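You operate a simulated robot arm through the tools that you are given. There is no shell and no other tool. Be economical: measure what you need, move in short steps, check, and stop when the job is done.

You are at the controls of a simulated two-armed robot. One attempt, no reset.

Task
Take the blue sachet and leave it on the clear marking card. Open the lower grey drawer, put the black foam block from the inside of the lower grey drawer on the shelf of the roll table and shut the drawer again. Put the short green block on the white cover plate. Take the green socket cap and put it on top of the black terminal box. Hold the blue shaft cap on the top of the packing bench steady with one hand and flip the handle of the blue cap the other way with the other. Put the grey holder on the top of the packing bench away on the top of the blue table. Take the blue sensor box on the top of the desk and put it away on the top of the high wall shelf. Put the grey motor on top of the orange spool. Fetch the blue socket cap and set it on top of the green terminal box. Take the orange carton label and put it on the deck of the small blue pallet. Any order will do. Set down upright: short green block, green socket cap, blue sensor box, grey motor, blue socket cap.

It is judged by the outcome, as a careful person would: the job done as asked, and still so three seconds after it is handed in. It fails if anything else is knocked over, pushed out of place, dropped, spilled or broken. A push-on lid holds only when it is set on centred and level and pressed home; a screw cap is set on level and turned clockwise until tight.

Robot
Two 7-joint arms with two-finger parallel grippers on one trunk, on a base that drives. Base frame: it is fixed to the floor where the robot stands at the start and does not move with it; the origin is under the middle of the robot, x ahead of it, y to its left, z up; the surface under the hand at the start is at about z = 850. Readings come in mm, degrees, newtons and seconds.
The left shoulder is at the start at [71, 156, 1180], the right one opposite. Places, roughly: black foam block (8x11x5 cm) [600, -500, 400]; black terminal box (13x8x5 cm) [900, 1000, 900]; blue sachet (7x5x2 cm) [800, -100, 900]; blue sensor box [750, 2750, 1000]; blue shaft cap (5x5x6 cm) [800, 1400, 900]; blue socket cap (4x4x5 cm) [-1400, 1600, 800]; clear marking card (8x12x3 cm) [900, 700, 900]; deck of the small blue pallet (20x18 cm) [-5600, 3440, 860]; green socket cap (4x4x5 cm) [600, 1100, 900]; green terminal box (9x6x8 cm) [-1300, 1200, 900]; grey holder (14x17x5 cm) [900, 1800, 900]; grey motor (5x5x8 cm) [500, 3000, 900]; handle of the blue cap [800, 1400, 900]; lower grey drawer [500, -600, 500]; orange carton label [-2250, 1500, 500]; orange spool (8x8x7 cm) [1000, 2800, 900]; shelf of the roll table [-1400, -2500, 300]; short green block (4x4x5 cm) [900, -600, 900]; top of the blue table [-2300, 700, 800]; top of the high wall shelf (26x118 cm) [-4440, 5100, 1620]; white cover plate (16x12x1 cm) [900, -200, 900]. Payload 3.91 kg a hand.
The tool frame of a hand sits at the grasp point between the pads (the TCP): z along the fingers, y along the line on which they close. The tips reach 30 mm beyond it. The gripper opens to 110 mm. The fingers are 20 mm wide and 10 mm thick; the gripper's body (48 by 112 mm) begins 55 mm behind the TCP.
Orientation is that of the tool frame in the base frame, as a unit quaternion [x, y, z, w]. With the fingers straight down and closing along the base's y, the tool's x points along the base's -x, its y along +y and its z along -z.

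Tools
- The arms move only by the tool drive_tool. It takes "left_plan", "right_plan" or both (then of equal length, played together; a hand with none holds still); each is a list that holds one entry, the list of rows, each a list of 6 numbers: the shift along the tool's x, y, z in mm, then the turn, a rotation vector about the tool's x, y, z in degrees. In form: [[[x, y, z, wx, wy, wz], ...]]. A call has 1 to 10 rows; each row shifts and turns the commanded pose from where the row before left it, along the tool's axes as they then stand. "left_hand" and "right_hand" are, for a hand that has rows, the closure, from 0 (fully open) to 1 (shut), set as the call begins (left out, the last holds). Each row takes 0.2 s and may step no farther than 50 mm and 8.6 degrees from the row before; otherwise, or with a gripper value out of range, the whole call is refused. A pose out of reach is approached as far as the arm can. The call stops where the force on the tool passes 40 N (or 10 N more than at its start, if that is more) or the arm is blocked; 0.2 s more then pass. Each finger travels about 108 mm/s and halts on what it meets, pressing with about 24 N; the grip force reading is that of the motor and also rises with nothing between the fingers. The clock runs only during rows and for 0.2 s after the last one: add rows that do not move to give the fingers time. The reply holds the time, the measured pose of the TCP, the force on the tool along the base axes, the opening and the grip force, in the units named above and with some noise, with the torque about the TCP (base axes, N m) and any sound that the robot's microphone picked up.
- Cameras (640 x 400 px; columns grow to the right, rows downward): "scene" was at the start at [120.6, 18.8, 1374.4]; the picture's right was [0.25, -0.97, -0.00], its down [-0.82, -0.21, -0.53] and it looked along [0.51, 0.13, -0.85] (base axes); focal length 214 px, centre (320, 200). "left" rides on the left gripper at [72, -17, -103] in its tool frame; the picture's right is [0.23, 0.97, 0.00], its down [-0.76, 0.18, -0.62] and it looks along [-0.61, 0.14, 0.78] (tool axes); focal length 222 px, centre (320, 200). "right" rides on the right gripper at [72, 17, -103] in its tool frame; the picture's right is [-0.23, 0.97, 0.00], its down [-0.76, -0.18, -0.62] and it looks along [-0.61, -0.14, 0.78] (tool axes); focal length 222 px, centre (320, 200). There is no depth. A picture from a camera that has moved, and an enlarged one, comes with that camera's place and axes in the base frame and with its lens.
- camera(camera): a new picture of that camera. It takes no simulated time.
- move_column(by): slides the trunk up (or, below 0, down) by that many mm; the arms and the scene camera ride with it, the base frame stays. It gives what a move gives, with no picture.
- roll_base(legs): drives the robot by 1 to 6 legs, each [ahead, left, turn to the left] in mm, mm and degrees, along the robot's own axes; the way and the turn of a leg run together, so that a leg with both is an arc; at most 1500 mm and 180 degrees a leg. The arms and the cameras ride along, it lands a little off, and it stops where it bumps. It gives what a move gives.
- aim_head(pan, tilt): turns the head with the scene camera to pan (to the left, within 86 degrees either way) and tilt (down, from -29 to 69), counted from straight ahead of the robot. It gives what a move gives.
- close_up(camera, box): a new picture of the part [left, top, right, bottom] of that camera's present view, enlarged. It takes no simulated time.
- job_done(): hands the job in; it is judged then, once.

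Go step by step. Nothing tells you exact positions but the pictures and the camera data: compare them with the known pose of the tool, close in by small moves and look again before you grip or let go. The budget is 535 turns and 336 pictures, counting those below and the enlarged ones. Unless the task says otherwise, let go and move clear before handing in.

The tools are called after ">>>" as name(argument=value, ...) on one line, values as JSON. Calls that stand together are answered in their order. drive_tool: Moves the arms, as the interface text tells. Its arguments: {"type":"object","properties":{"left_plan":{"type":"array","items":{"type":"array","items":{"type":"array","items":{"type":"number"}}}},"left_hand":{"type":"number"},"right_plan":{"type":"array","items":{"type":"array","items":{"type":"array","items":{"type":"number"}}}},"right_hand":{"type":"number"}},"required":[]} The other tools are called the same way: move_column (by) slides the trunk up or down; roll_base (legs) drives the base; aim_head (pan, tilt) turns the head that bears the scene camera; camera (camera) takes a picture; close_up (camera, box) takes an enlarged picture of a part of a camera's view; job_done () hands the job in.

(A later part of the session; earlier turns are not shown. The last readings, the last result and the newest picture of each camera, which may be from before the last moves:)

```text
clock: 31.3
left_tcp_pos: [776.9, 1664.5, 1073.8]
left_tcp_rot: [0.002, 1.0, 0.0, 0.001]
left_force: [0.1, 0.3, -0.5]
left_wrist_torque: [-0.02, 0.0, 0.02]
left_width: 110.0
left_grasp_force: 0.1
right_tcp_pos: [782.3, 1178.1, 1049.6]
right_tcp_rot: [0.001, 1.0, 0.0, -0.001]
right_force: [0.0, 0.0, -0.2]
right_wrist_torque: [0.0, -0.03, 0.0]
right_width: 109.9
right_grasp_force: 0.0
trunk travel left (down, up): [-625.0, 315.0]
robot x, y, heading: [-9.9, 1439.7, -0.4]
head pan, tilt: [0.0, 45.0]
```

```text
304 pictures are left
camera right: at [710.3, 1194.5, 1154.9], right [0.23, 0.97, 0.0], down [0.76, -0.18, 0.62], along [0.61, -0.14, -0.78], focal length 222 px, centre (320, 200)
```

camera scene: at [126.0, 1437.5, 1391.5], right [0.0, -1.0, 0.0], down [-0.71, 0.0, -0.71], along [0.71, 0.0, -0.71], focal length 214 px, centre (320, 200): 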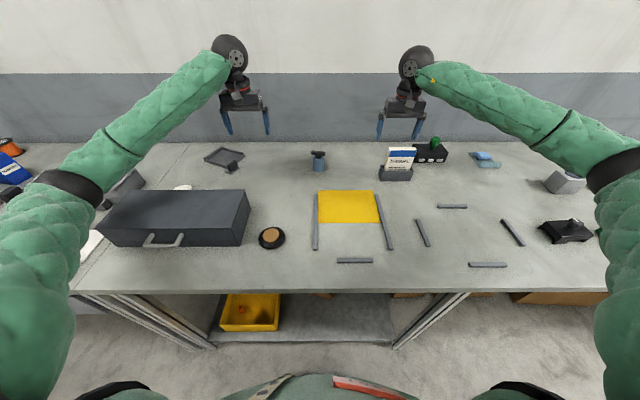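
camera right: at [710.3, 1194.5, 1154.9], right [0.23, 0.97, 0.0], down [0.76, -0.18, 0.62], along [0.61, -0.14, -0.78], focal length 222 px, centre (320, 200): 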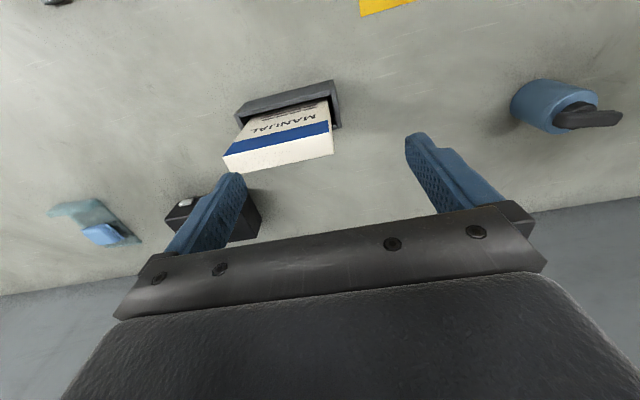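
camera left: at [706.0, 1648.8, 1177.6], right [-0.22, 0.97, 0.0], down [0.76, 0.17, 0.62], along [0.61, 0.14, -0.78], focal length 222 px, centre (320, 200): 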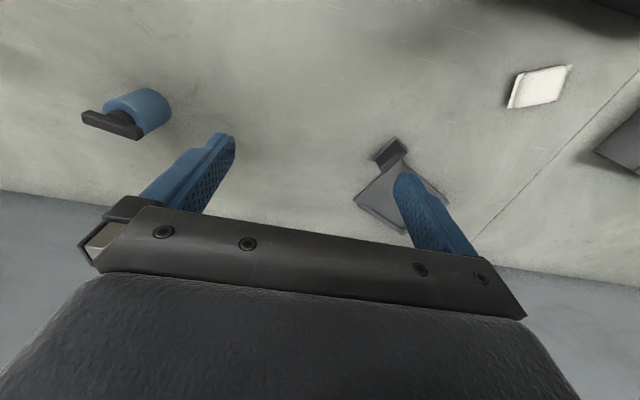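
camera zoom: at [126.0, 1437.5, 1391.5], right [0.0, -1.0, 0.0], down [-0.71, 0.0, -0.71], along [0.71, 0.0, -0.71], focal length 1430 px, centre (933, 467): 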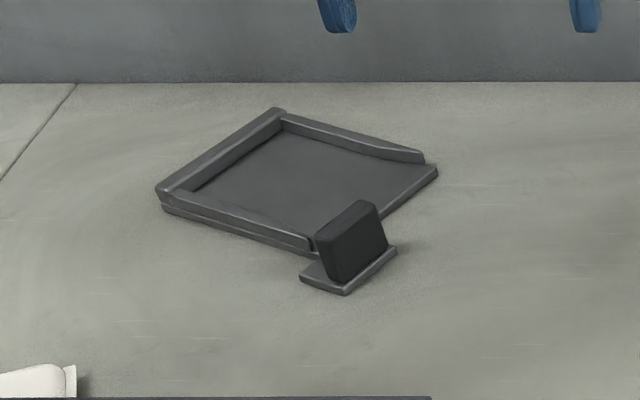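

The handle is a T-bar on the cylinder at about [844, 1444], lying along y at z 920–942. The right hand will hold the cylinder from the -y side, tilted low, and the left hand will twist the bar from above. I'll orient the right hand first.

>>> drive_tool(right_plan=[[[0, 0, -5, 0, 0, 8.5], [0, 0, -5, 0, 0, 8.5], [0, 0, 0, 0, 0, 8.5], [0, 0, 0, 0, 0, 8.5], [0, 0, 0, 0, 0, 8.5], [0, 0, 0, 0, 0, 8.5], [0, 0, 0, 0, 0, 8.5], [0, 0, 0, 0, 0, 8.5], [0, 0, 0, 0, 0, 8.5], [0, 0, 0, 0, 0, 8.5]]], left_plan=[[[0, 0, 0, 0, 0, 8.5], [0, 0, 0, 0, 0, 8.5], [0, 0, 0, 0, 0, 8.5], [0, 0, 0, 0, 0, 8.5], [0, 0, 0, 0, 0, 8.5], [0, 0, 0, 0, 0, 8.5], [0, 0, 0, 0, 0, 8.5], [0, 0, 0, 0, 0, 8.5], [0, 0, 0, 0, 0, 8.5], [0, 0, 0, 0, 0, 8.5]]])

>>> drive_tool(right_plan=[[[0, 0, 0, 0, 0, 5], [0, 0, 0, 0, 8.5, 0], [0, 0, 0, 0, 8.5, 0], [0, 0, 0, 0, 8.5, 0], [0, 0, 0, 0, 8.5, 0], [0, 0, 0, 0, 8.5, 0], [0, 0, 0, 0, 8.5, 0], [0, 0, 0, 0, 8.5, 0], [0, 0, 0, 0, 8.5, 0], [0, 0, 0, 0, 2, 0]]])

>>> camera(camera="scene")

```text
clock: 33.5
left_tcp_pos: [777.6, 1665.1, 1072.9]
left_tcp_rot: [0.678, 0.735, 0.0, -0.001]
left_force: [-0.2, -0.2, 0.0]
left_wrist_torque: [0.02, 0.0, -0.04]
left_width: 109.9
left_grasp_force: 0.0
right_tcp_pos: [783.5, 1178.7, 1061.7]
right_tcp_rot: [0.678, 0.735, 0.0, 0.0]
right_force: [-0.2, -0.4, 0.3]
right_wrist_torque: [-0.04, 0.04, 0.01]
right_width: 110.0
right_grasp_force: 0.0
trunk travel left (down, up): [-625.0, 315.0]
robot x, y, heading: [-11.6, 1435.6, -0.3]
head pan, tilt: [0.0, 45.0]
```

```text
clock: 35.7
left_tcp_pos: [777.7, 1666.5, 1074.3]
left_tcp_rot: [0.677, 0.736, 0.001, 0.0]
left_force: [-0.1, 0.1, 0.2]
left_wrist_torque: [0.01, 0.03, -0.02]
left_width: 109.9
left_grasp_force: 0.1
right_tcp_pos: [782.1, 1177.9, 1060.7]
right_tcp_rot: [0.58, 0.578, 0.407, -0.406]
right_force: [0.3, -0.5, -0.2]
right_wrist_torque: [0.0, 0.01, -0.02]
right_width: 110.0
right_grasp_force: 0.0
trunk travel left (down, up): [-625.0, 315.0]
robot x, y, heading: [-5.3, 1439.1, -0.3]
head pan, tilt: [0.0, 45.0]
```

```text
303 pictures are left
camera scene: at [125.9, 1437.7, 1391.6], right [0.0, -1.0, 0.0], down [-0.71, 0.0, -0.71], along [0.71, 0.0, -0.71], focal length 214 px, centre (320, 200)
```

scene: 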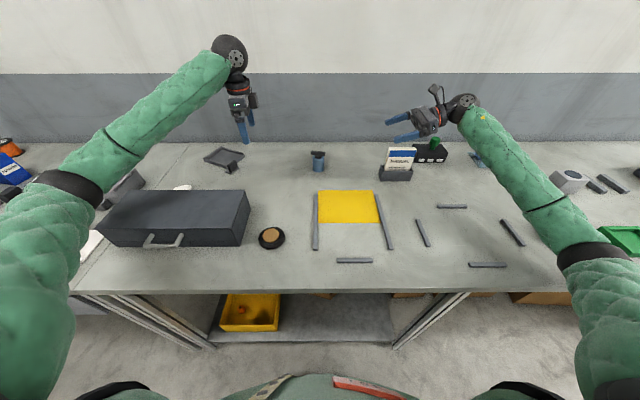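

Both hands are oriented. I'll bring the right hand to a pre-grasp on the -y side of the cylinder.

>>> drive_tool(right_plan=[[[-16.5, 12.4, 40.6, 0, 0, 0], [-16.5, 12.4, 40.6, 0, 0, 0], [-16.5, 12.4, 40.6, 0, 0, 0], [-16.5, 12.4, 40.6, 0, 0, 0], [-16, 12.4, 40.6, 0, 0, 0]]])

>>> camera(camera="right")

>>> close_up(camera="scene", box=[260, 100, 420, 200])

```text
clock: 36.9
left_tcp_pos: [798.7, 1581.4, 1079.3]
left_tcp_rot: [0.703, 0.711, -0.003, 0.008]
left_force: [2.3, 1.1, -0.5]
left_wrist_torque: [-0.1, 0.08, 0.01]
left_width: 110.0
left_grasp_force: 0.1
right_tcp_pos: [849.1, 1204.8, 988.0]
right_tcp_rot: [0.602, 0.567, 0.435, -0.356]
right_force: [-4.1, 22.2, 42.0]
right_wrist_torque: [-2.07, 2.55, -1.68]
right_width: 109.9
right_grasp_force: 0.0
trunk travel left (down, up): [-625.0, 315.0]
robot x, y, heading: [-0.4, 1392.9, -4.6]
head pan, tilt: [0.0, 45.0]
stopped in row 5 (right hand): the force on the tool passed its limit at 70 N (the readings are from after the stop); the commanded pose is now the measured one
```

```text
302 pictures are left
camera right: at [851.3, 1135.0, 1095.7], right [0.97, -0.19, -0.15], down [-0.24, -0.84, -0.49], along [-0.03, 0.51, -0.86], focal length 222 px, centre (320, 200)
```

right: 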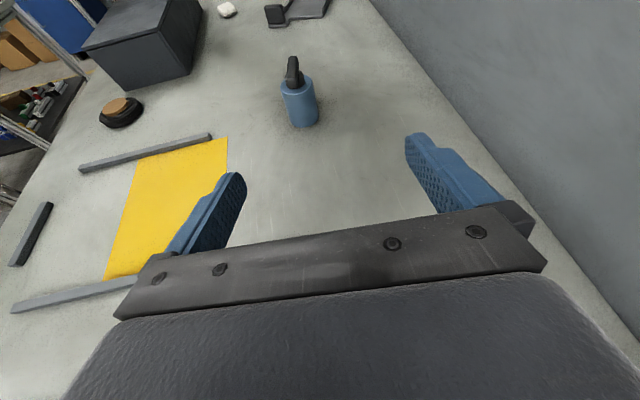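

```text
4.00 times, centred on (340, 150) of scene
camera zoom: at [131.3, 1427.7, 1399.2], right [-0.08, -1.0, 0.03], down [-0.7, 0.03, -0.71], along [0.71, -0.08, -0.7], focal length 858 px, centre (240, 400)
```

zoom: 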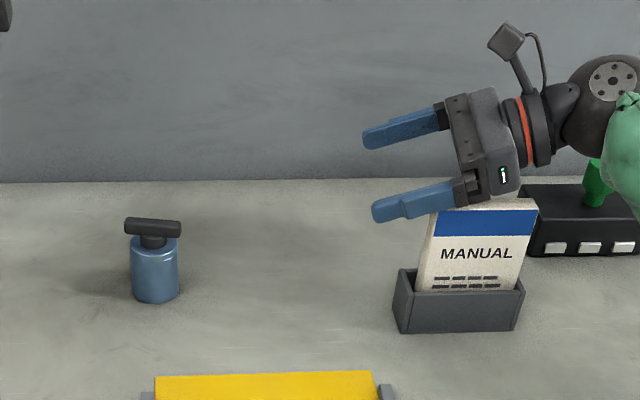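

The right arm hit something, likely the manual or the box behind it, and pushed the robot askew. I'll lift it straight up to relieve this, then look.

>>> drive_tool(right_plan=[[[18, 0, -10, 0, 0, 0], [28, 0, -12, 0, 0, 0], [37, 0, -14, 0, 0, 0]]])

>>> camera(camera="scene")

>>> close_up(camera="scene", box=[340, 90, 500, 190])

```text
clock: 37.7
left_tcp_pos: [799.0, 1560.5, 1077.5]
left_tcp_rot: [0.701, 0.713, 0.003, -0.001]
left_force: [-0.4, -0.3, 0.6]
left_wrist_torque: [0.0, -0.01, 0.04]
left_width: 109.9
left_grasp_force: 0.1
right_tcp_pos: [845.1, 1193.3, 1042.7]
right_tcp_rot: [0.6, 0.56, 0.432, -0.373]
right_force: [-0.6, -0.4, -0.1]
right_wrist_torque: [0.11, -0.02, 0.0]
right_width: 110.3
right_grasp_force: 0.0
trunk travel left (down, up): [-625.0, 315.0]
robot x, y, heading: [4.6, 1392.2, -3.7]
head pan, tilt: [0.0, 45.0]
```

```text
300 pictures are left
camera scene: at [131.9, 1381.9, 1389.9], right [-0.08, -1.0, 0.0], down [-0.7, 0.05, -0.71], along [0.71, -0.05, -0.71], focal length 214 px, centre (320, 200)
```

scene: 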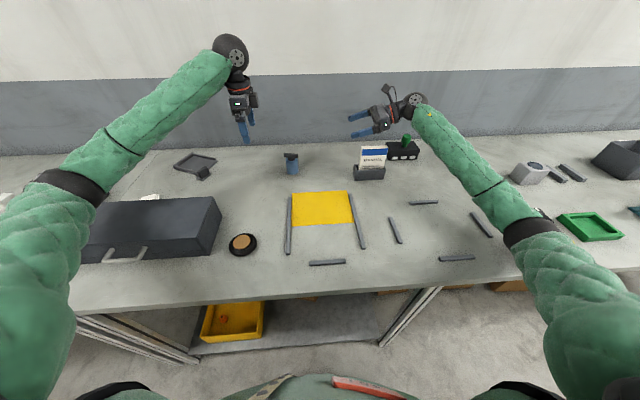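

```text
4.00 times, centred on (420, 140) of scene
camera zoom: at [131.9, 1381.9, 1389.9], right [-0.08, -1.0, 0.0], down [-0.7, 0.05, -0.71], along [0.71, -0.05, -0.71], focal length 858 px, centre (-80, 440)
```

zoom: 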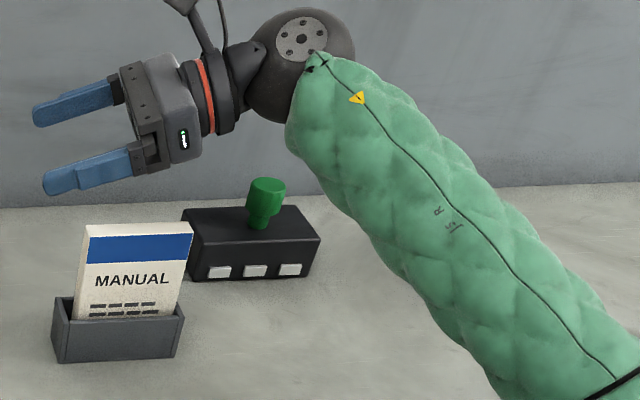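

Everything still stands: the manual holder, box and cap all compute to the same spots as before. The manual stands at y 1086–1198, right where the right hand would go, so I'll swap roles: the left hand holds from the +y side and the right twists from above. First I'll lift and re-orient both hands.

>>> drive_tool(right_plan=[[[47, 0, -17, 0, 0, 0], [47, 0, -17, 0, 0, 0], [0, 0, 0, 0, -8.5, 0], [0, 0, 0, 0, -8.5, 0], [0, 0, 0, 0, -8.5, 0], [0, 0, 0, 0, -8.5, 0], [0, 0, 0, 0, -8.5, 0], [0, 0, 0, 0, -8.5, 0], [0, 0, 0, 0, -8.5, 0], [0, 0, 0, 0, -8.5, 0]]], left_plan=[[[0, 0, -10, 0, 0, -8.5], [0, 0, -10, 0, 0, -8.5], [0, 0, -10, 0, 0, -8.5], [0, 0, -10, 0, 0, -8.5], [0, 0, -10, 0, 0, -8.5], [0, 0, 0, 0, 0, -8.5], [0, 0, 0, 0, 0, -8.5], [0, 0, 0, 0, 0, -8.5], [0, 0, 0, 0, 0, -8.5], [0, 0, 0, 0, 0, -8.5]]])

>>> roll_base(legs=[[0, 70, 3.9]])

```text
clock: 39.9
left_tcp_pos: [801.4, 1566.0, 1125.9]
left_tcp_rot: [0.036, 0.999, 0.0, 0.001]
left_force: [-0.9, 0.9, 1.7]
left_wrist_torque: [-0.03, 0.03, 0.0]
left_width: 110.2
left_grasp_force: 0.1
right_tcp_pos: [842.2, 1199.5, 1144.3]
right_tcp_rot: [0.74, 0.673, 0.021, 0.004]
right_force: [0.0, -0.4, -1.0]
right_wrist_torque: [0.02, 0.01, -0.01]
right_width: 109.9
right_grasp_force: 0.1
trunk travel left (down, up): [-625.0, 315.0]
robot x, y, heading: [2.6, 1396.1, -4.5]
head pan, tilt: [0.0, 45.0]
```

```text
clock: 40.9
left_tcp_pos: [791.9, 1693.4, 1124.0]
left_tcp_rot: [0.002, 1.0, 0.001, -0.001]
left_force: [0.3, 0.9, -0.7]
left_wrist_torque: [-0.07, 0.05, 0.0]
left_width: 109.9
left_grasp_force: 0.1
right_tcp_pos: [857.5, 1331.1, 1145.0]
right_tcp_rot: [0.716, 0.697, 0.021, 0.003]
right_force: [-0.4, 0.2, -0.1]
right_wrist_torque: [-0.06, 0.03, 0.01]
right_width: 109.9
right_grasp_force: 0.1
trunk travel left (down, up): [-625.0, 315.0]
robot x, y, heading: [3.0, 1466.5, -0.5]
head pan, tilt: [0.0, 45.0]
```

Now the right hand yaws back and around, and the left yaws to approach from +y.

>>> drive_tool(right_plan=[[[0, 0, 0, 1.93, -1.49, 0], [0, 0, 0, 0, 0, -8.5], [0, 0, 0, 0, 0, -8.5], [0, 0, 0, 0, 0, -8.5], [0, 0, 0, 0, 0, -8.5], [0, 0, 0, 0, 0, -8.5], [0, 0, 0, 0, 0, -8.5], [0, 0, 0, 0, 0, -8.5], [0, 0, 0, 0, 0, -8.5], [0, 0, 0, 0, 0, -8.5]]], left_plan=[[[0, 0, 0, 0, 0, -8.5], [0, 0, 0, 0, 0, -8.5], [0, 0, 0, 0, 0, -8.5], [0, 0, 0, 0, 0, -8.5], [0, 0, 0, 0, 0, -8.5], [0, 0, 0, 0, 0, -8.5], [0, 0, 0, 0, 0, -8.5], [0, 0, 0, 0, 0, -8.5], [0, 0, 0, 0, 0, -8.5], [0, 0, 0, 0, 0, -8.5]]])

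>>> drive_tool(right_plan=[[[0, -10, 0, 0, 0, -8.5], [0, -10, 0, 0, 0, -8.5], [0, -10, 0, 0, 0, -8.5], [0, -10, 0, 0, 0, -8.5], [0, -10, 0, 0, 0, -8.5], [0, 0, 0, 0, 0, -8.5], [0, 0, 0, 0, 0, -8.5], [0, 0, 0, 0, 0, -8.5], [0, 0, 0, 0, 0, -8.5], [0, 0, 0, 0, 0, -8.5]]], left_plan=[[[0, 0, 0, 0, 0, -5], [0, 0, 0, 0, 8.5, 0], [0, 0, 0, 0, 8.5, 0], [0, 0, 0, 0, 8.5, 0], [0, 0, 0, 0, 8.5, 0], [0, 0, 0, 0, 8.5, 0], [0, 0, 0, 0, 8.5, 0], [0, 0, 0, 0, 8.5, 0], [0, 0, 0, 0, 8.5, 0], [0, 0, 0, 0, 2, 0]]])

>>> camera(camera="scene")

```text
clock: 43.1
left_tcp_pos: [791.5, 1690.0, 1124.1]
left_tcp_rot: [-0.675, 0.738, 0.002, 0.0]
left_force: [0.3, 0.2, 0.1]
left_wrist_torque: [0.01, 0.02, 0.02]
left_width: 109.9
left_grasp_force: 0.0
right_tcp_pos: [856.4, 1327.6, 1144.2]
right_tcp_rot: [0.129, 0.992, 0.0, 0.001]
right_force: [-0.2, -0.2, 0.4]
right_wrist_torque: [-0.03, -0.01, 0.03]
right_width: 110.1
right_grasp_force: 0.1
trunk travel left (down, up): [-625.0, 315.0]
robot x, y, heading: [3.8, 1464.3, -0.5]
head pan, tilt: [0.0, 45.0]
```

```text
clock: 45.5
left_tcp_pos: [752.9, 1710.7, 1154.1]
left_tcp_rot: [0.587, -0.577, 0.42, 0.381]
left_force: [-1.4, -2.6, 10.5]
left_wrist_torque: [0.9, 0.01, 0.1]
left_width: 109.8
left_grasp_force: 0.0
right_tcp_pos: [839.5, 1300.7, 1150.3]
right_tcp_rot: [-0.378, 0.926, 0.003, 0.007]
right_force: [-0.5, 1.7, -0.6]
right_wrist_torque: [-0.1, -0.02, 0.01]
right_width: 110.1
right_grasp_force: 0.0
right hand out of reach, approached as far as the arm can: row 8, 9, 10
trunk travel left (down, up): [-625.0, 315.0]
robot x, y, heading: [-14.0, 1458.0, 2.3]
head pan, tilt: [0.0, 45.0]
stopped in row 10 (left hand): the arm was blocked; the commanded pose is now the measured one
```

```text
298 pictures are left
camera scene: at [109.6, 1449.8, 1392.7], right [0.04, -1.0, -0.01], down [-0.7, -0.02, -0.71], along [0.71, 0.03, -0.7], focal length 214 px, centre (320, 200)
```

scene: 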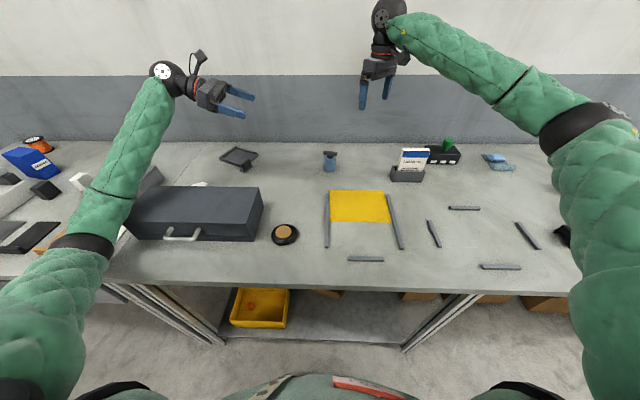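

The left elbow is touching the black case. I'll raise the trunk to lift the elbows clear.

>>> move_column(by=200)

>>> camera(camera="scene")

```text
clock: 47.7
left_tcp_pos: [767.9, 1717.8, 1335.5]
left_tcp_rot: [0.588, -0.573, 0.416, 0.392]
left_force: [-0.3, -0.5, -0.5]
left_wrist_torque: [-0.05, -0.01, -0.03]
left_width: 109.9
left_grasp_force: 0.1
right_tcp_pos: [851.8, 1309.4, 1344.1]
right_tcp_rot: [-0.375, 0.927, 0.0, 0.0]
right_force: [0.6, 0.2, -0.3]
right_wrist_torque: [-0.03, -0.01, 0.0]
right_width: 110.1
right_grasp_force: 0.1
trunk travel left (down, up): [-825.0, 115.0]
robot x, y, heading: [-7.7, 1462.2, 2.2]
head pan, tilt: [0.0, 45.0]
```

```text
297 pictures are left
camera scene: at [125.4, 1467.1, 1591.4], right [0.03, -1.0, 0.0], down [-0.71, -0.02, -0.71], along [0.71, 0.02, -0.71], focal length 214 px, centre (320, 200)
```

scene: 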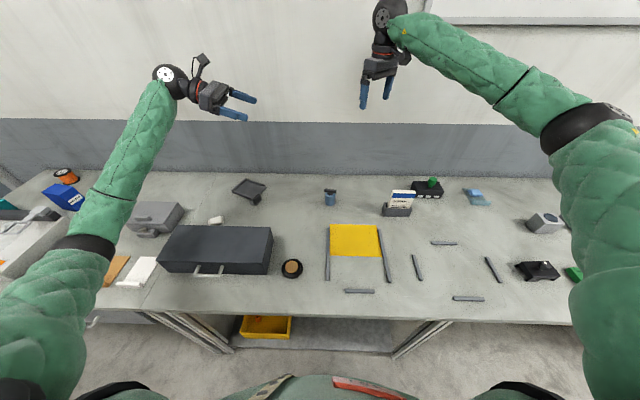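

The case hasn't moved. I'll fix the heading, and turn the right hand to yaw +90, which worked before.

>>> roll_base(legs=[[0, 0, -2.2]])

>>> drive_tool(right_plan=[[[0, 0, 0, 0, 0, 8.5], [0, 0, 0, 0, 0, 8.5], [0, 0, 0, 0, 0, 8.5], [0, 0, 0, 0, 0, 8.5], [0, 0, 0, 0, 0, 8.5], [0, 0, 0, 0, 0, 8.5], [0, 0, 0, 0, 0, 8.5], [0, 0, 0, 0, 0, 8.5], [0, 0, 0, 0, 0, 8.5], [0, 0, 0, 0, 0, 8.5]]])

>>> drive_tool(right_plan=[[[0, 0, 0, 0, 0, 8.5], [0, 0, 0, 0, 0, 8.5], [0, 0, 0, 0, 0, 8.5], [0, 0, 0, 0, 0, 8.5], [0, 0, 0, 0, 0, 8.5], [0, 0, 0, 0, 0, 6]]])

```text
clock: 48.5
left_tcp_pos: [777.8, 1689.2, 1335.9]
left_tcp_rot: [-0.576, 0.583, -0.41, -0.4]
left_force: [-0.7, 0.3, -0.4]
left_wrist_torque: [0.0, 0.05, 0.0]
left_width: 110.2
left_grasp_force: 0.0
right_tcp_pos: [845.7, 1277.4, 1345.6]
right_tcp_rot: [-0.357, 0.934, 0.0, 0.002]
right_force: [0.2, -0.1, -0.1]
right_wrist_torque: [-0.01, 0.01, 0.01]
right_width: 110.0
right_grasp_force: 0.0
trunk travel left (down, up): [-825.0, 115.0]
robot x, y, heading: [-10.9, 1461.0, -0.3]
head pan, tilt: [0.0, 45.0]
```

```text
clock: 50.6
left_tcp_pos: [779.2, 1688.2, 1335.0]
left_tcp_rot: [-0.576, 0.584, -0.409, -0.401]
left_force: [-0.2, -0.1, -0.3]
left_wrist_torque: [0.0, -0.01, 0.03]
left_width: 110.0
left_grasp_force: 0.0
right_tcp_pos: [844.7, 1277.0, 1344.6]
right_tcp_rot: [0.369, 0.929, 0.001, 0.001]
right_force: [0.3, -0.3, -0.4]
right_wrist_torque: [0.03, 0.04, -0.01]
right_width: 109.7
right_grasp_force: 0.0
trunk travel left (down, up): [-825.0, 115.0]
robot x, y, heading: [-11.8, 1461.6, -0.6]
head pan, tilt: [0.0, 45.0]
```

```text
clock: 52.0
left_tcp_pos: [777.6, 1688.3, 1336.5]
left_tcp_rot: [-0.576, 0.583, -0.409, -0.4]
left_force: [-0.1, 0.6, 0.6]
left_wrist_torque: [-0.01, -0.04, 0.0]
left_width: 110.1
left_grasp_force: 0.1
right_tcp_pos: [845.6, 1276.0, 1343.7]
right_tcp_rot: [0.719, 0.695, 0.001, 0.0]
right_force: [-0.1, -0.1, -0.7]
right_wrist_torque: [0.0, 0.0, -0.03]
right_width: 110.1
right_grasp_force: 0.1
trunk travel left (down, up): [-825.0, 115.0]
robot x, y, heading: [-9.4, 1461.3, -0.4]
head pan, tilt: [0.0, 45.0]
```

The left hand points along -y, 20° down. I'll bring it toward the pre-grasp in two stages while watching the case.

>>> drive_tool(left_plan=[[[-34.7, -6.6, 27.2, 0, 0, 0], [-34.7, -6.6, 27.2, 0, 0, 0], [-34.7, -6.6, 27.2, 0, 0, 0], [-34.7, -6.6, 27.2, 0, 0, 0], [-34.7, -6.6, 27.2, 0, 0, 0]]])

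>>> camera(camera="scene")

```text
clock: 53.2
left_tcp_pos: [815.6, 1620.9, 1126.9]
left_tcp_rot: [-0.576, 0.584, -0.409, -0.401]
left_force: [0.0, 0.3, 1.1]
left_wrist_torque: [0.01, -0.04, 0.02]
left_width: 110.2
left_grasp_force: 0.0
right_tcp_pos: [845.4, 1276.1, 1344.8]
right_tcp_rot: [0.718, 0.696, 0.001, 0.0]
right_force: [1.1, 0.6, -1.2]
right_wrist_torque: [-0.02, -0.01, 0.01]
right_width: 109.8
right_grasp_force: 0.0
trunk travel left (down, up): [-825.0, 115.0]
robot x, y, heading: [-10.0, 1462.6, -0.4]
head pan, tilt: [0.0, 45.0]
```

```text
296 pictures are left
camera scene: at [125.9, 1461.7, 1591.6], right [-0.01, -1.0, 0.0], down [-0.71, 0.01, -0.71], along [0.71, -0.01, -0.71], focal length 214 px, centre (320, 200)
```

scene: 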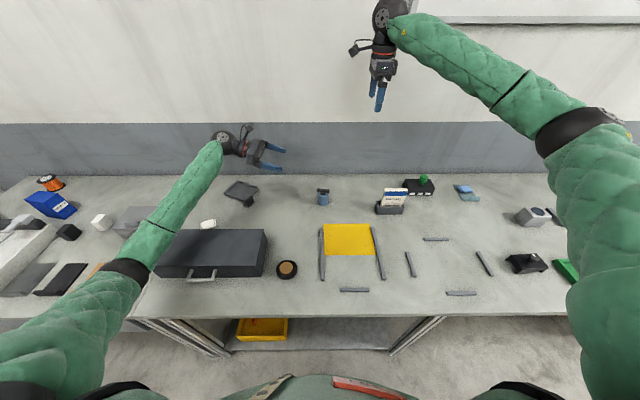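

The forearm clears the case so far. I'll continue in smaller steps.

>>> drive_tool(left_plan=[[[-34.7, -5.6, 27.2, 0, 0, 0], [-34.7, -5.6, 27.2, 0, 0, 0], [-34.7, -5.6, 27.2, 0, 0, 0]]])

>>> camera(camera="scene")

```text
clock: 54.0
left_tcp_pos: [833.3, 1580.1, 1002.3]
left_tcp_rot: [-0.576, 0.584, -0.409, -0.401]
left_force: [0.0, -1.0, 0.7]
left_wrist_torque: [0.0, 0.0, 0.0]
left_width: 109.9
left_grasp_force: 0.0
right_tcp_pos: [845.6, 1275.9, 1345.4]
right_tcp_rot: [0.717, 0.697, 0.002, -0.001]
right_force: [0.4, -0.1, 0.5]
right_wrist_torque: [-0.01, 0.0, 0.03]
right_width: 109.9
right_grasp_force: 0.2
trunk travel left (down, up): [-825.0, 115.0]
robot x, y, heading: [-6.6, 1465.1, -0.6]
head pan, tilt: [0.0, 45.0]
```

```text
295 pictures are left
camera scene: at [125.4, 1461.5, 1591.6], right [-0.01, -1.0, 0.0], down [-0.71, 0.01, -0.71], along [0.71, 0.0, -0.71], focal length 214 px, centre (320, 200)
```

scene: 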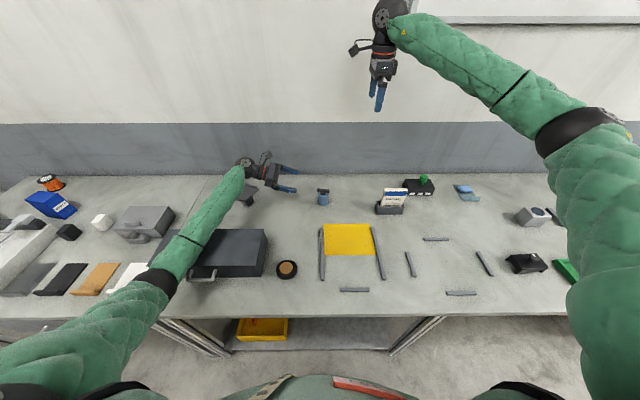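

>>> drive_tool(left_plan=[[[-24, -5, 19, 0, 0, 0], [-24, -5, 19, 0, 0, 0], [-23, -1, 18, 0, 0, 0], [0, 0, 0, 0, 0, 0]]])

>>> camera(camera="left")

>>> camera(camera="scene")

>>> close_up(camera="scene", box=[240, 150, 368, 230])

```text
clock: 55.2
left_tcp_pos: [859.0, 1596.1, 978.2]
left_tcp_rot: [-0.577, 0.591, -0.433, -0.361]
left_force: [-0.6, -0.2, 0.7]
left_wrist_torque: [0.03, -0.02, 0.03]
left_width: 110.0
left_grasp_force: 0.1
right_tcp_pos: [833.2, 1286.2, 1354.6]
right_tcp_rot: [0.711, 0.703, 0.009, 0.0]
right_force: [0.4, -0.1, -0.4]
right_wrist_torque: [0.07, 0.02, -0.01]
right_width: 109.9
right_grasp_force: 0.2
trunk travel left (down, up): [-825.0, 115.0]
robot x, y, heading: [-12.4, 1468.3, 0.5]
head pan, tilt: [0.0, 45.0]
stopped in row 4 (left hand): the arm was blocked; the commanded pose is now the measured one
```

```text
294 pictures are left
camera left: at [863.5, 1666.7, 1084.1], right [-0.99, -0.13, 0.12], down [-0.17, 0.85, -0.49], along [-0.04, -0.51, -0.86], focal length 222 px, centre (320, 200)
```

left: 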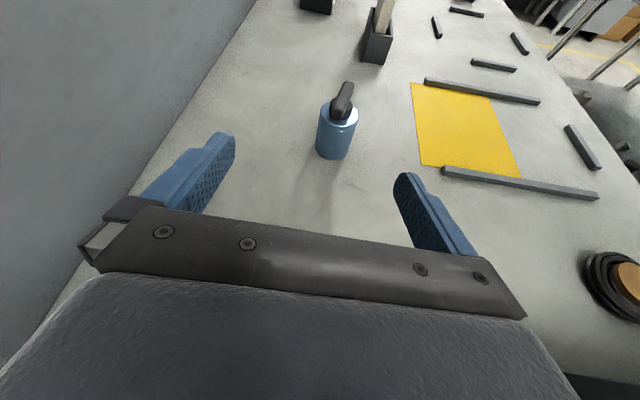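

```text
293 pictures are left
camera scene: at [106.3, 1455.4, 1594.0], right [0.01, -1.0, -0.01], down [-0.7, 0.0, -0.72], along [0.72, 0.02, -0.7], focal length 214 px, centre (320, 200)
```

scene: 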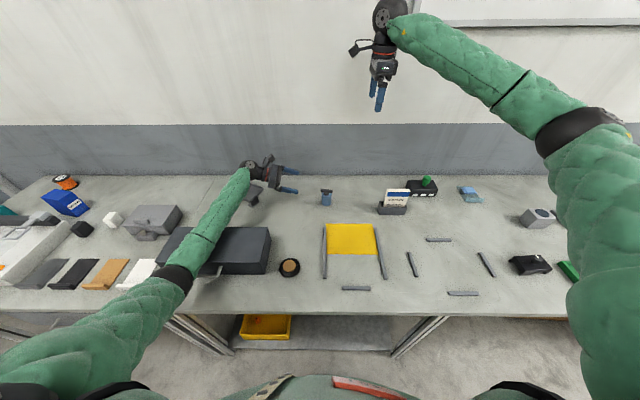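

```text
5.00 times, centred on (304, 190) of scene
camera zoom: at [106.3, 1455.4, 1594.0], right [0.01, -1.0, -0.01], down [-0.7, 0.0, -0.72], along [0.72, 0.02, -0.7], focal length 1072 px, centre (400, 250)
```

zoom: 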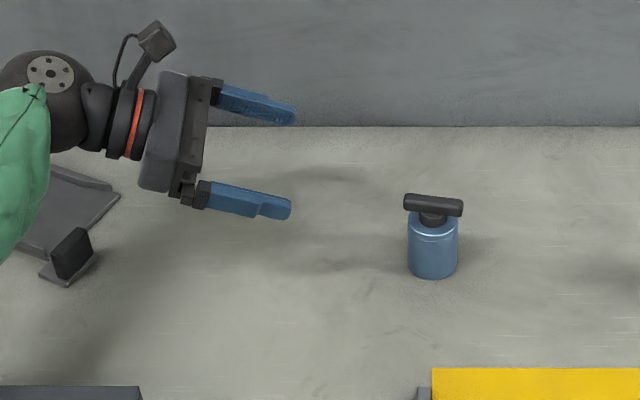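

The left arm touched the case again. A better hold is from the near side with the hand tilted 50° forward, which keeps the elbow high, so I'll back up and re-orient.

>>> drive_tool(left_plan=[[[45, 0, -20, 0, 0, 0], [45, 0, -20, 0, 0, 0], [45, 0, -18, 0, 0, 0], [45, 0, -16, 0, 0, 0], [45, 0, -16, 0, -5, 0], [0, 0, 0, 0, -8.5, 0], [0, 0, 0, 0, -8.5, 0], [0, 0, 0, 0, -8.5, 0], [0, 0, 0, 0, -8.5, 0], [0, 0, 0, 0, -8.5, 0]]])

>>> roll_base(legs=[[0, 0, 0]])

>>> camera(camera="scene")

```text
clock: 57.5
left_tcp_pos: [850.3, 1597.5, 1192.8]
left_tcp_rot: [0.702, -0.687, 0.156, 0.106]
left_force: [0.1, 0.2, -0.4]
left_wrist_torque: [-0.02, 0.02, -0.02]
left_width: 110.0
left_grasp_force: 0.1
right_tcp_pos: [850.0, 1294.8, 1343.8]
right_tcp_rot: [0.712, 0.703, 0.002, 0.0]
right_force: [-0.1, 0.3, -0.3]
right_wrist_torque: [-0.01, 0.0, -0.03]
right_width: 110.1
right_grasp_force: 0.1
trunk travel left (down, up): [-825.0, 115.0]
robot x, y, heading: [-10.3, 1462.8, 0.5]
head pan, tilt: [0.0, 45.0]
```

```text
clock: 58.1
left_tcp_pos: [850.1, 1596.7, 1194.2]
left_tcp_rot: [0.701, -0.687, 0.158, 0.108]
left_force: [0.6, -0.6, 0.2]
left_wrist_torque: [-0.04, 0.03, -0.03]
left_width: 110.1
left_grasp_force: 0.0
right_tcp_pos: [849.0, 1294.6, 1344.5]
right_tcp_rot: [0.712, 0.702, 0.001, 0.001]
right_force: [1.0, 0.1, 0.5]
right_wrist_torque: [0.02, -0.01, -0.01]
right_width: 110.3
right_grasp_force: 0.1
trunk travel left (down, up): [-825.0, 115.0]
robot x, y, heading: [-9.8, 1467.1, 0.2]
head pan, tilt: [0.0, 45.0]
```

```text
291 pictures are left
camera scene: at [126.5, 1469.2, 1591.6], right [0.01, -1.0, 0.0], down [-0.71, -0.01, -0.71], along [0.71, 0.01, -0.71], focal length 214 px, centre (320, 200)
```

scene: 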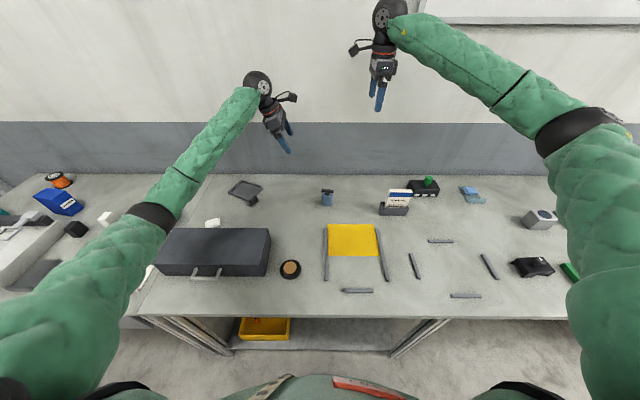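

The case is unmoved. I'll bring the left hand vertical and back to default yaw.

>>> drive_tool(left_plan=[[[0, 0, 0, -1.3, -7.25, 0], [0, 0, 0, -1.3, -7.25, 0], [0, 0, 0, -1.3, -7.25, 0], [0, 0, 0, 0, 0, 8.5], [0, 0, 0, 0, 0, 8.5], [0, 0, 0, 0, 0, 8.5], [0, 0, 0, 0, 0, 8.5], [0, 0, 0, 0, 0, 8.5], [0, 0, 0, 0, 0, 8.5], [0, 0, 0, 0, 0, 8.5]]])

>>> drive_tool(left_plan=[[[0, 0, 0, 0, 0, 8.5], [0, 0, 0, 0, 0, 8.5], [0, 0, 0, 0, 0, 8.5], [0, 0, 0, 0, 0, 5], [0, 0, 0, 0, 0, 0]]])

```text
clock: 60.4
left_tcp_pos: [849.5, 1595.9, 1193.3]
left_tcp_rot: [-0.272, 0.962, 0.001, 0.0]
left_force: [0.7, -0.4, -1.1]
left_wrist_torque: [-0.02, 0.02, 0.02]
left_width: 110.0
left_grasp_force: 0.0
right_tcp_pos: [849.7, 1295.1, 1345.6]
right_tcp_rot: [0.712, 0.702, 0.001, 0.0]
right_force: [0.0, -0.1, -0.2]
right_wrist_torque: [-0.01, 0.02, -0.01]
right_width: 110.1
right_grasp_force: 0.0
trunk travel left (down, up): [-825.0, 115.0]
robot x, y, heading: [-8.7, 1463.2, 0.6]
head pan, tilt: [0.0, 45.0]
```

```text
clock: 61.5
left_tcp_pos: [850.0, 1596.8, 1192.7]
left_tcp_rot: [-0.01, 1.0, 0.0, 0.0]
left_force: [-0.8, -0.3, -0.3]
left_wrist_torque: [0.0, 0.0, 0.02]
left_width: 109.9
left_grasp_force: 0.1
right_tcp_pos: [850.3, 1295.4, 1344.9]
right_tcp_rot: [0.712, 0.702, 0.001, 0.0]
right_force: [-0.5, -0.9, 0.9]
right_wrist_torque: [0.0, -0.04, 0.02]
right_width: 109.8
right_grasp_force: 0.0
trunk travel left (down, up): [-825.0, 115.0]
robot x, y, heading: [-7.6, 1465.5, 0.4]
head pan, tilt: [0.0, 45.0]
```

>>> drive_tool(left_plan=[[[33, -25, 10, 0, 0, 1], [33, -25, 10, 0, 0, 0], [33, -25, 10, 0, 0, 0], [33, -25, 10, 0, 0, 0], [33, -25, 10, 0, 0, 0], [33, -25, 10, 0, 0, 0], [0, 0, 0, 0, -8.5, 0], [0, 0, 0, 0, -8.5, 0], [0, 0, 0, 0, -8.5, 0], [0, 0, 0, 0, -8.5, 0]]])

>>> drive_tool(left_plan=[[[0, 0, 0, 0, -8.5, 0], [0, 0, 0, 0, -7.5, 0], [0, 0, 0, 0, 0, 0]]])

>>> camera(camera="scene")

>>> camera(camera="left")

```text
clock: 63.8
left_tcp_pos: [653.7, 1445.6, 1133.3]
left_tcp_rot: [-0.001, 0.956, 0.001, 0.293]
left_force: [0.1, -0.4, -0.2]
left_wrist_torque: [0.02, 0.01, 0.0]
left_width: 110.2
left_grasp_force: 0.0
right_tcp_pos: [848.7, 1295.4, 1345.5]
right_tcp_rot: [0.712, 0.703, 0.001, 0.0]
right_force: [-0.5, -0.7, 0.4]
right_wrist_torque: [-0.02, 0.01, -0.04]
right_width: 109.9
right_grasp_force: 0.0
trunk travel left (down, up): [-825.0, 115.0]
robot x, y, heading: [-11.0, 1465.9, 0.6]
head pan, tilt: [0.0, 45.0]
```

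```text
clock: 64.5
left_tcp_pos: [653.7, 1445.1, 1134.0]
left_tcp_rot: [-0.001, 0.906, 0.002, 0.423]
left_force: [-0.6, 0.2, -0.7]
left_wrist_torque: [0.02, -0.01, 0.01]
left_width: 110.0
left_grasp_force: 0.1
right_tcp_pos: [850.6, 1295.5, 1345.0]
right_tcp_rot: [0.712, 0.702, 0.001, -0.001]
right_force: [-0.3, -0.2, 0.4]
right_wrist_torque: [0.0, 0.03, 0.05]
right_width: 110.0
right_grasp_force: 0.0
trunk travel left (down, up): [-825.0, 115.0]
robot x, y, heading: [-7.8, 1464.9, 0.5]
head pan, tilt: [0.0, 45.0]
```

```text
290 pictures are left
camera scene: at [126.9, 1468.5, 1591.5], right [0.01, -1.0, 0.0], down [-0.71, -0.01, -0.71], along [0.71, 0.01, -0.71], focal length 214 px, centre (320, 200)
```

scene: 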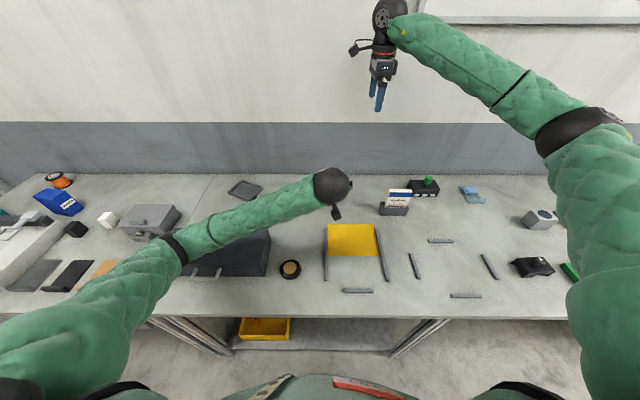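

```text
289 pictures are left
camera left: at [528.7, 1428.5, 1144.3], right [-0.15, 0.97, -0.17], down [0.01, 0.17, 0.98], along [0.99, 0.15, -0.04], focal length 222 px, centre (320, 200)
```

left: 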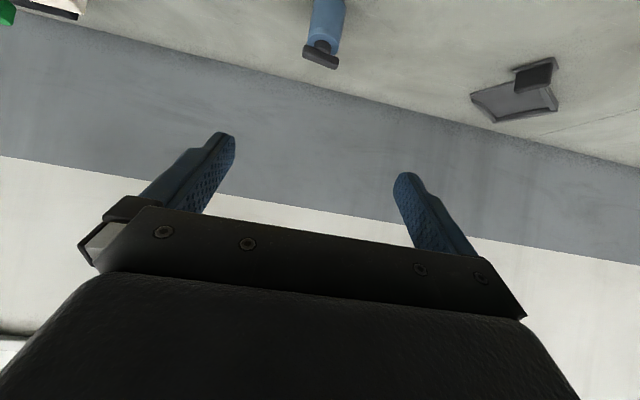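

I'll raise the trunk another 100 mm so the left forearm stays clear of the case, then lower the hand toward the cap.

>>> move_column(by=100)

>>> close_up(camera="scene", box=[280, 170, 376, 230])

```text
clock: 65.9
left_tcp_pos: [654.2, 1445.3, 1232.9]
left_tcp_rot: [-0.001, 0.906, 0.002, 0.423]
left_force: [-0.5, -0.1, 0.5]
left_wrist_torque: [0.0, 0.02, 0.02]
left_width: 109.7
left_grasp_force: 0.1
right_tcp_pos: [849.7, 1295.7, 1444.8]
right_tcp_rot: [0.712, 0.702, 0.001, 0.0]
right_force: [0.0, 0.3, 0.2]
right_wrist_torque: [-0.01, -0.04, 0.01]
right_width: 110.0
right_grasp_force: 0.0
trunk travel left (down, up): [-925.0, 15.0]
robot x, y, heading: [-8.5, 1467.2, 0.3]
head pan, tilt: [0.0, 45.0]
```

```text
6.67 times, centred on (328, 200) of scene
camera zoom: at [126.8, 1468.9, 1691.4], right [0.01, -1.0, 0.0], down [-0.71, -0.01, -0.71], along [0.71, 0.01, -0.71], focal length 1430 px, centre (267, 200)
```

zoom: 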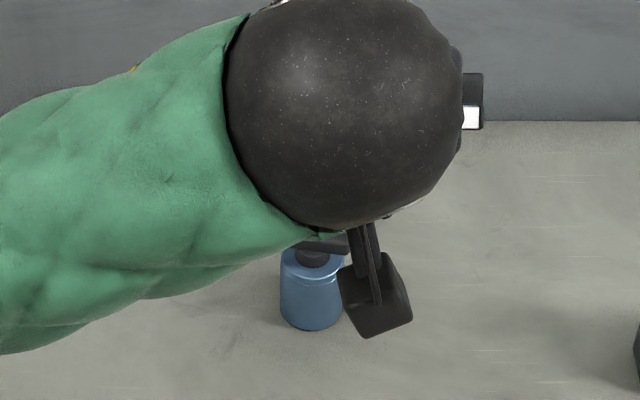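

>>> drive_tool(left_plan=[[[21.6, 0, 36, 0, 0, 0], [21.6, 0, 36, 0, 0, 0], [21.6, 0, 36, 0, 0, 0], [21.6, 0, 36, 0, 0, 0], [21.6, 0, 36, 0, 0, 0]]])

>>> camera(camera="scene")

>>> camera(camera="left")

```text
clock: 67.1
left_tcp_pos: [720.5, 1445.3, 1035.5]
left_tcp_rot: [-0.001, 0.906, 0.002, 0.422]
left_force: [0.0, -1.1, 0.1]
left_wrist_torque: [0.01, 0.02, 0.01]
left_width: 109.9
left_grasp_force: 0.0
right_tcp_pos: [848.4, 1294.6, 1444.9]
right_tcp_rot: [0.712, 0.702, 0.002, 0.0]
right_force: [-0.1, 0.6, -1.1]
right_wrist_torque: [-0.02, 0.01, 0.0]
right_width: 109.9
right_grasp_force: 0.0
trunk travel left (down, up): [-925.0, 15.0]
robot x, y, heading: [-7.8, 1462.5, 0.7]
head pan, tilt: [0.0, 45.0]
```

```text
287 pictures are left
camera scene: at [126.5, 1468.0, 1691.7], right [0.01, -1.0, 0.0], down [-0.71, -0.01, -0.71], along [0.71, 0.01, -0.71], focal length 214 px, centre (320, 200)
```

scene: 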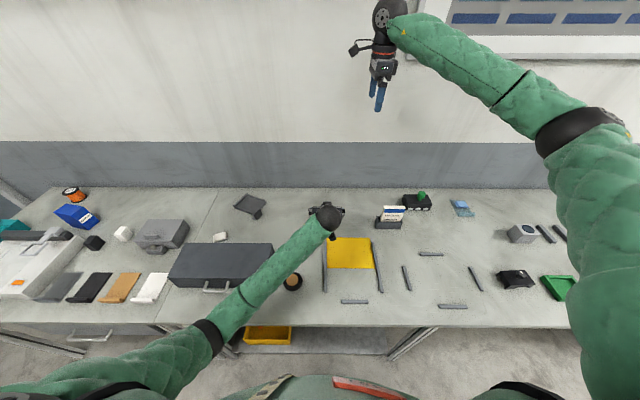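

```text
286 pictures are left
camera left: at [594.7, 1428.8, 1046.2], right [-0.15, 0.97, -0.17], down [0.01, 0.18, 0.98], along [0.99, 0.14, -0.04], focal length 222 px, centre (320, 200)
```

left: 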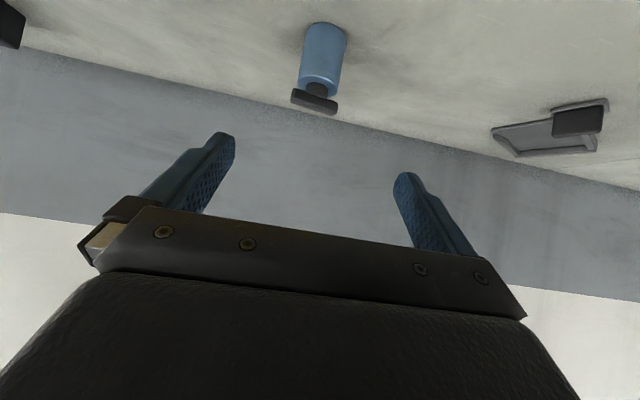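

>>> drive_tool(left_plan=[[[21, -1, 37, 0, 0, 0], [21, 0, 37, 0, 0, 0], [0, 0, 35, 0, 0, 0], [0, 0, 0, 0, 0, 0]]])

>>> camera(camera="left")

>>> close_up(camera="scene", box=[256, 190, 384, 270])

```text
clock: 68.1
left_tcp_pos: [777.1, 1443.7, 933.6]
left_tcp_rot: [0.0, 0.907, 0.001, 0.422]
left_force: [0.0, -0.3, 0.3]
left_wrist_torque: [-0.02, 0.01, -0.03]
left_width: 110.0
left_grasp_force: 0.1
right_tcp_pos: [849.0, 1295.0, 1444.8]
right_tcp_rot: [0.712, 0.702, 0.002, 0.001]
right_force: [0.7, -0.3, -0.1]
right_wrist_torque: [0.01, -0.06, 0.02]
right_width: 109.7
right_grasp_force: 0.1
trunk travel left (down, up): [-925.0, 15.0]
robot x, y, heading: [-8.2, 1464.9, 0.5]
head pan, tilt: [0.0, 45.0]
```

```text
285 pictures are left
camera left: at [651.6, 1427.0, 943.7], right [-0.15, 0.97, -0.17], down [0.01, 0.18, 0.98], along [0.99, 0.14, -0.04], focal length 222 px, centre (320, 200)
```

left: 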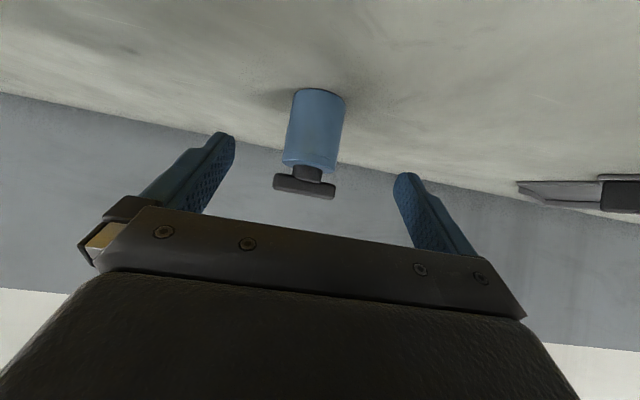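

```text
5.00 times, centred on (320, 230) of scene
camera zoom: at [125.8, 1469.0, 1691.6], right [0.01, -1.0, 0.0], down [-0.71, -0.01, -0.71], along [0.71, 0.01, -0.71], focal length 1072 px, centre (320, 50)
```

zoom: 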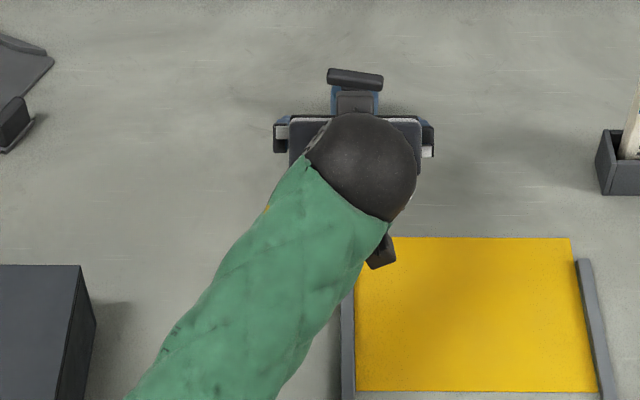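

>>> drive_tool(left_plan=[[[1, -1, 25, 0, 0, 0], [1, -1, 25, 0, 0, 0], [0, 0, 24, 0, 0, 0], [0, 0, 0, 0, 0, 0]]])

>>> drive_tool(left_plan=[[[0, 0, 0, 0, 0, 0], [0, 0, 0, 0, 0, 0], [0, 0, 0, 0, 0, 0]]], left_hand=1)

>>> camera(camera="left")

>>> close_up(camera="scene", box=[288, 180, 368, 230])

```text
clock: 69.1
left_tcp_pos: [833.9, 1442.1, 882.3]
left_tcp_rot: [-0.001, 0.906, 0.002, 0.422]
left_force: [0.2, -0.7, 0.0]
left_wrist_torque: [-0.04, 0.0, 0.04]
left_width: 110.0
left_grasp_force: 0.0
right_tcp_pos: [849.2, 1296.1, 1444.7]
right_tcp_rot: [0.712, 0.702, 0.001, 0.0]
right_force: [0.3, 0.4, -0.3]
right_wrist_torque: [-0.02, 0.0, -0.01]
right_width: 110.1
right_grasp_force: 0.0
trunk travel left (down, up): [-925.0, 15.0]
robot x, y, heading: [-8.8, 1467.5, 0.5]
head pan, tilt: [0.0, 45.0]
```

```text
clock: 69.9
left_tcp_pos: [833.3, 1441.9, 883.0]
left_tcp_rot: [-0.001, 0.907, 0.002, 0.422]
left_force: [-0.1, -0.9, 1.1]
left_wrist_torque: [0.03, -0.04, -0.02]
left_width: 46.4
left_grasp_force: 24.5
right_tcp_pos: [849.2, 1295.5, 1445.1]
right_tcp_rot: [0.712, 0.702, 0.001, 0.0]
right_force: [-0.4, -0.1, 0.1]
right_wrist_torque: [0.04, 0.0, 0.04]
right_width: 109.7
right_grasp_force: 0.1
trunk travel left (down, up): [-925.0, 15.0]
robot x, y, heading: [-10.0, 1467.0, 0.7]
head pan, tilt: [0.0, 45.0]
```

```text
283 pictures are left
camera left: at [708.7, 1424.8, 894.3], right [-0.15, 0.97, -0.17], down [0.01, 0.18, 0.98], along [0.99, 0.14, -0.04], focal length 222 px, centre (320, 200)
```

left: 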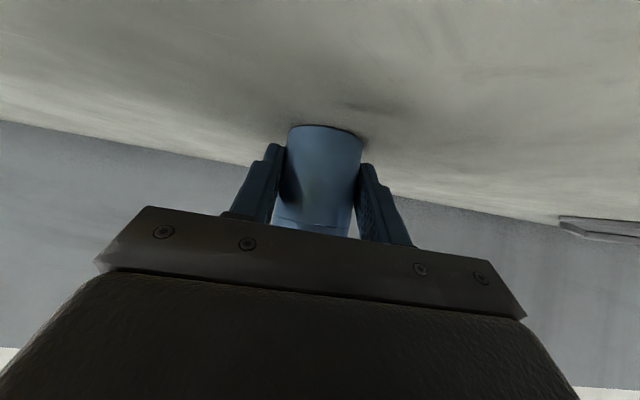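

```text
8.00 times, centred on (328, 205) of scene
camera zoom: at [126.4, 1468.6, 1691.6], right [0.01, -1.0, 0.0], down [-0.71, -0.01, -0.71], along [0.71, 0.01, -0.71], focal length 1716 px, centre (256, 160)
```

zoom: 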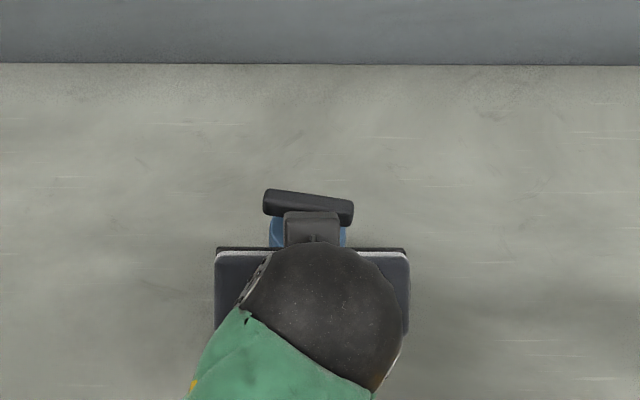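

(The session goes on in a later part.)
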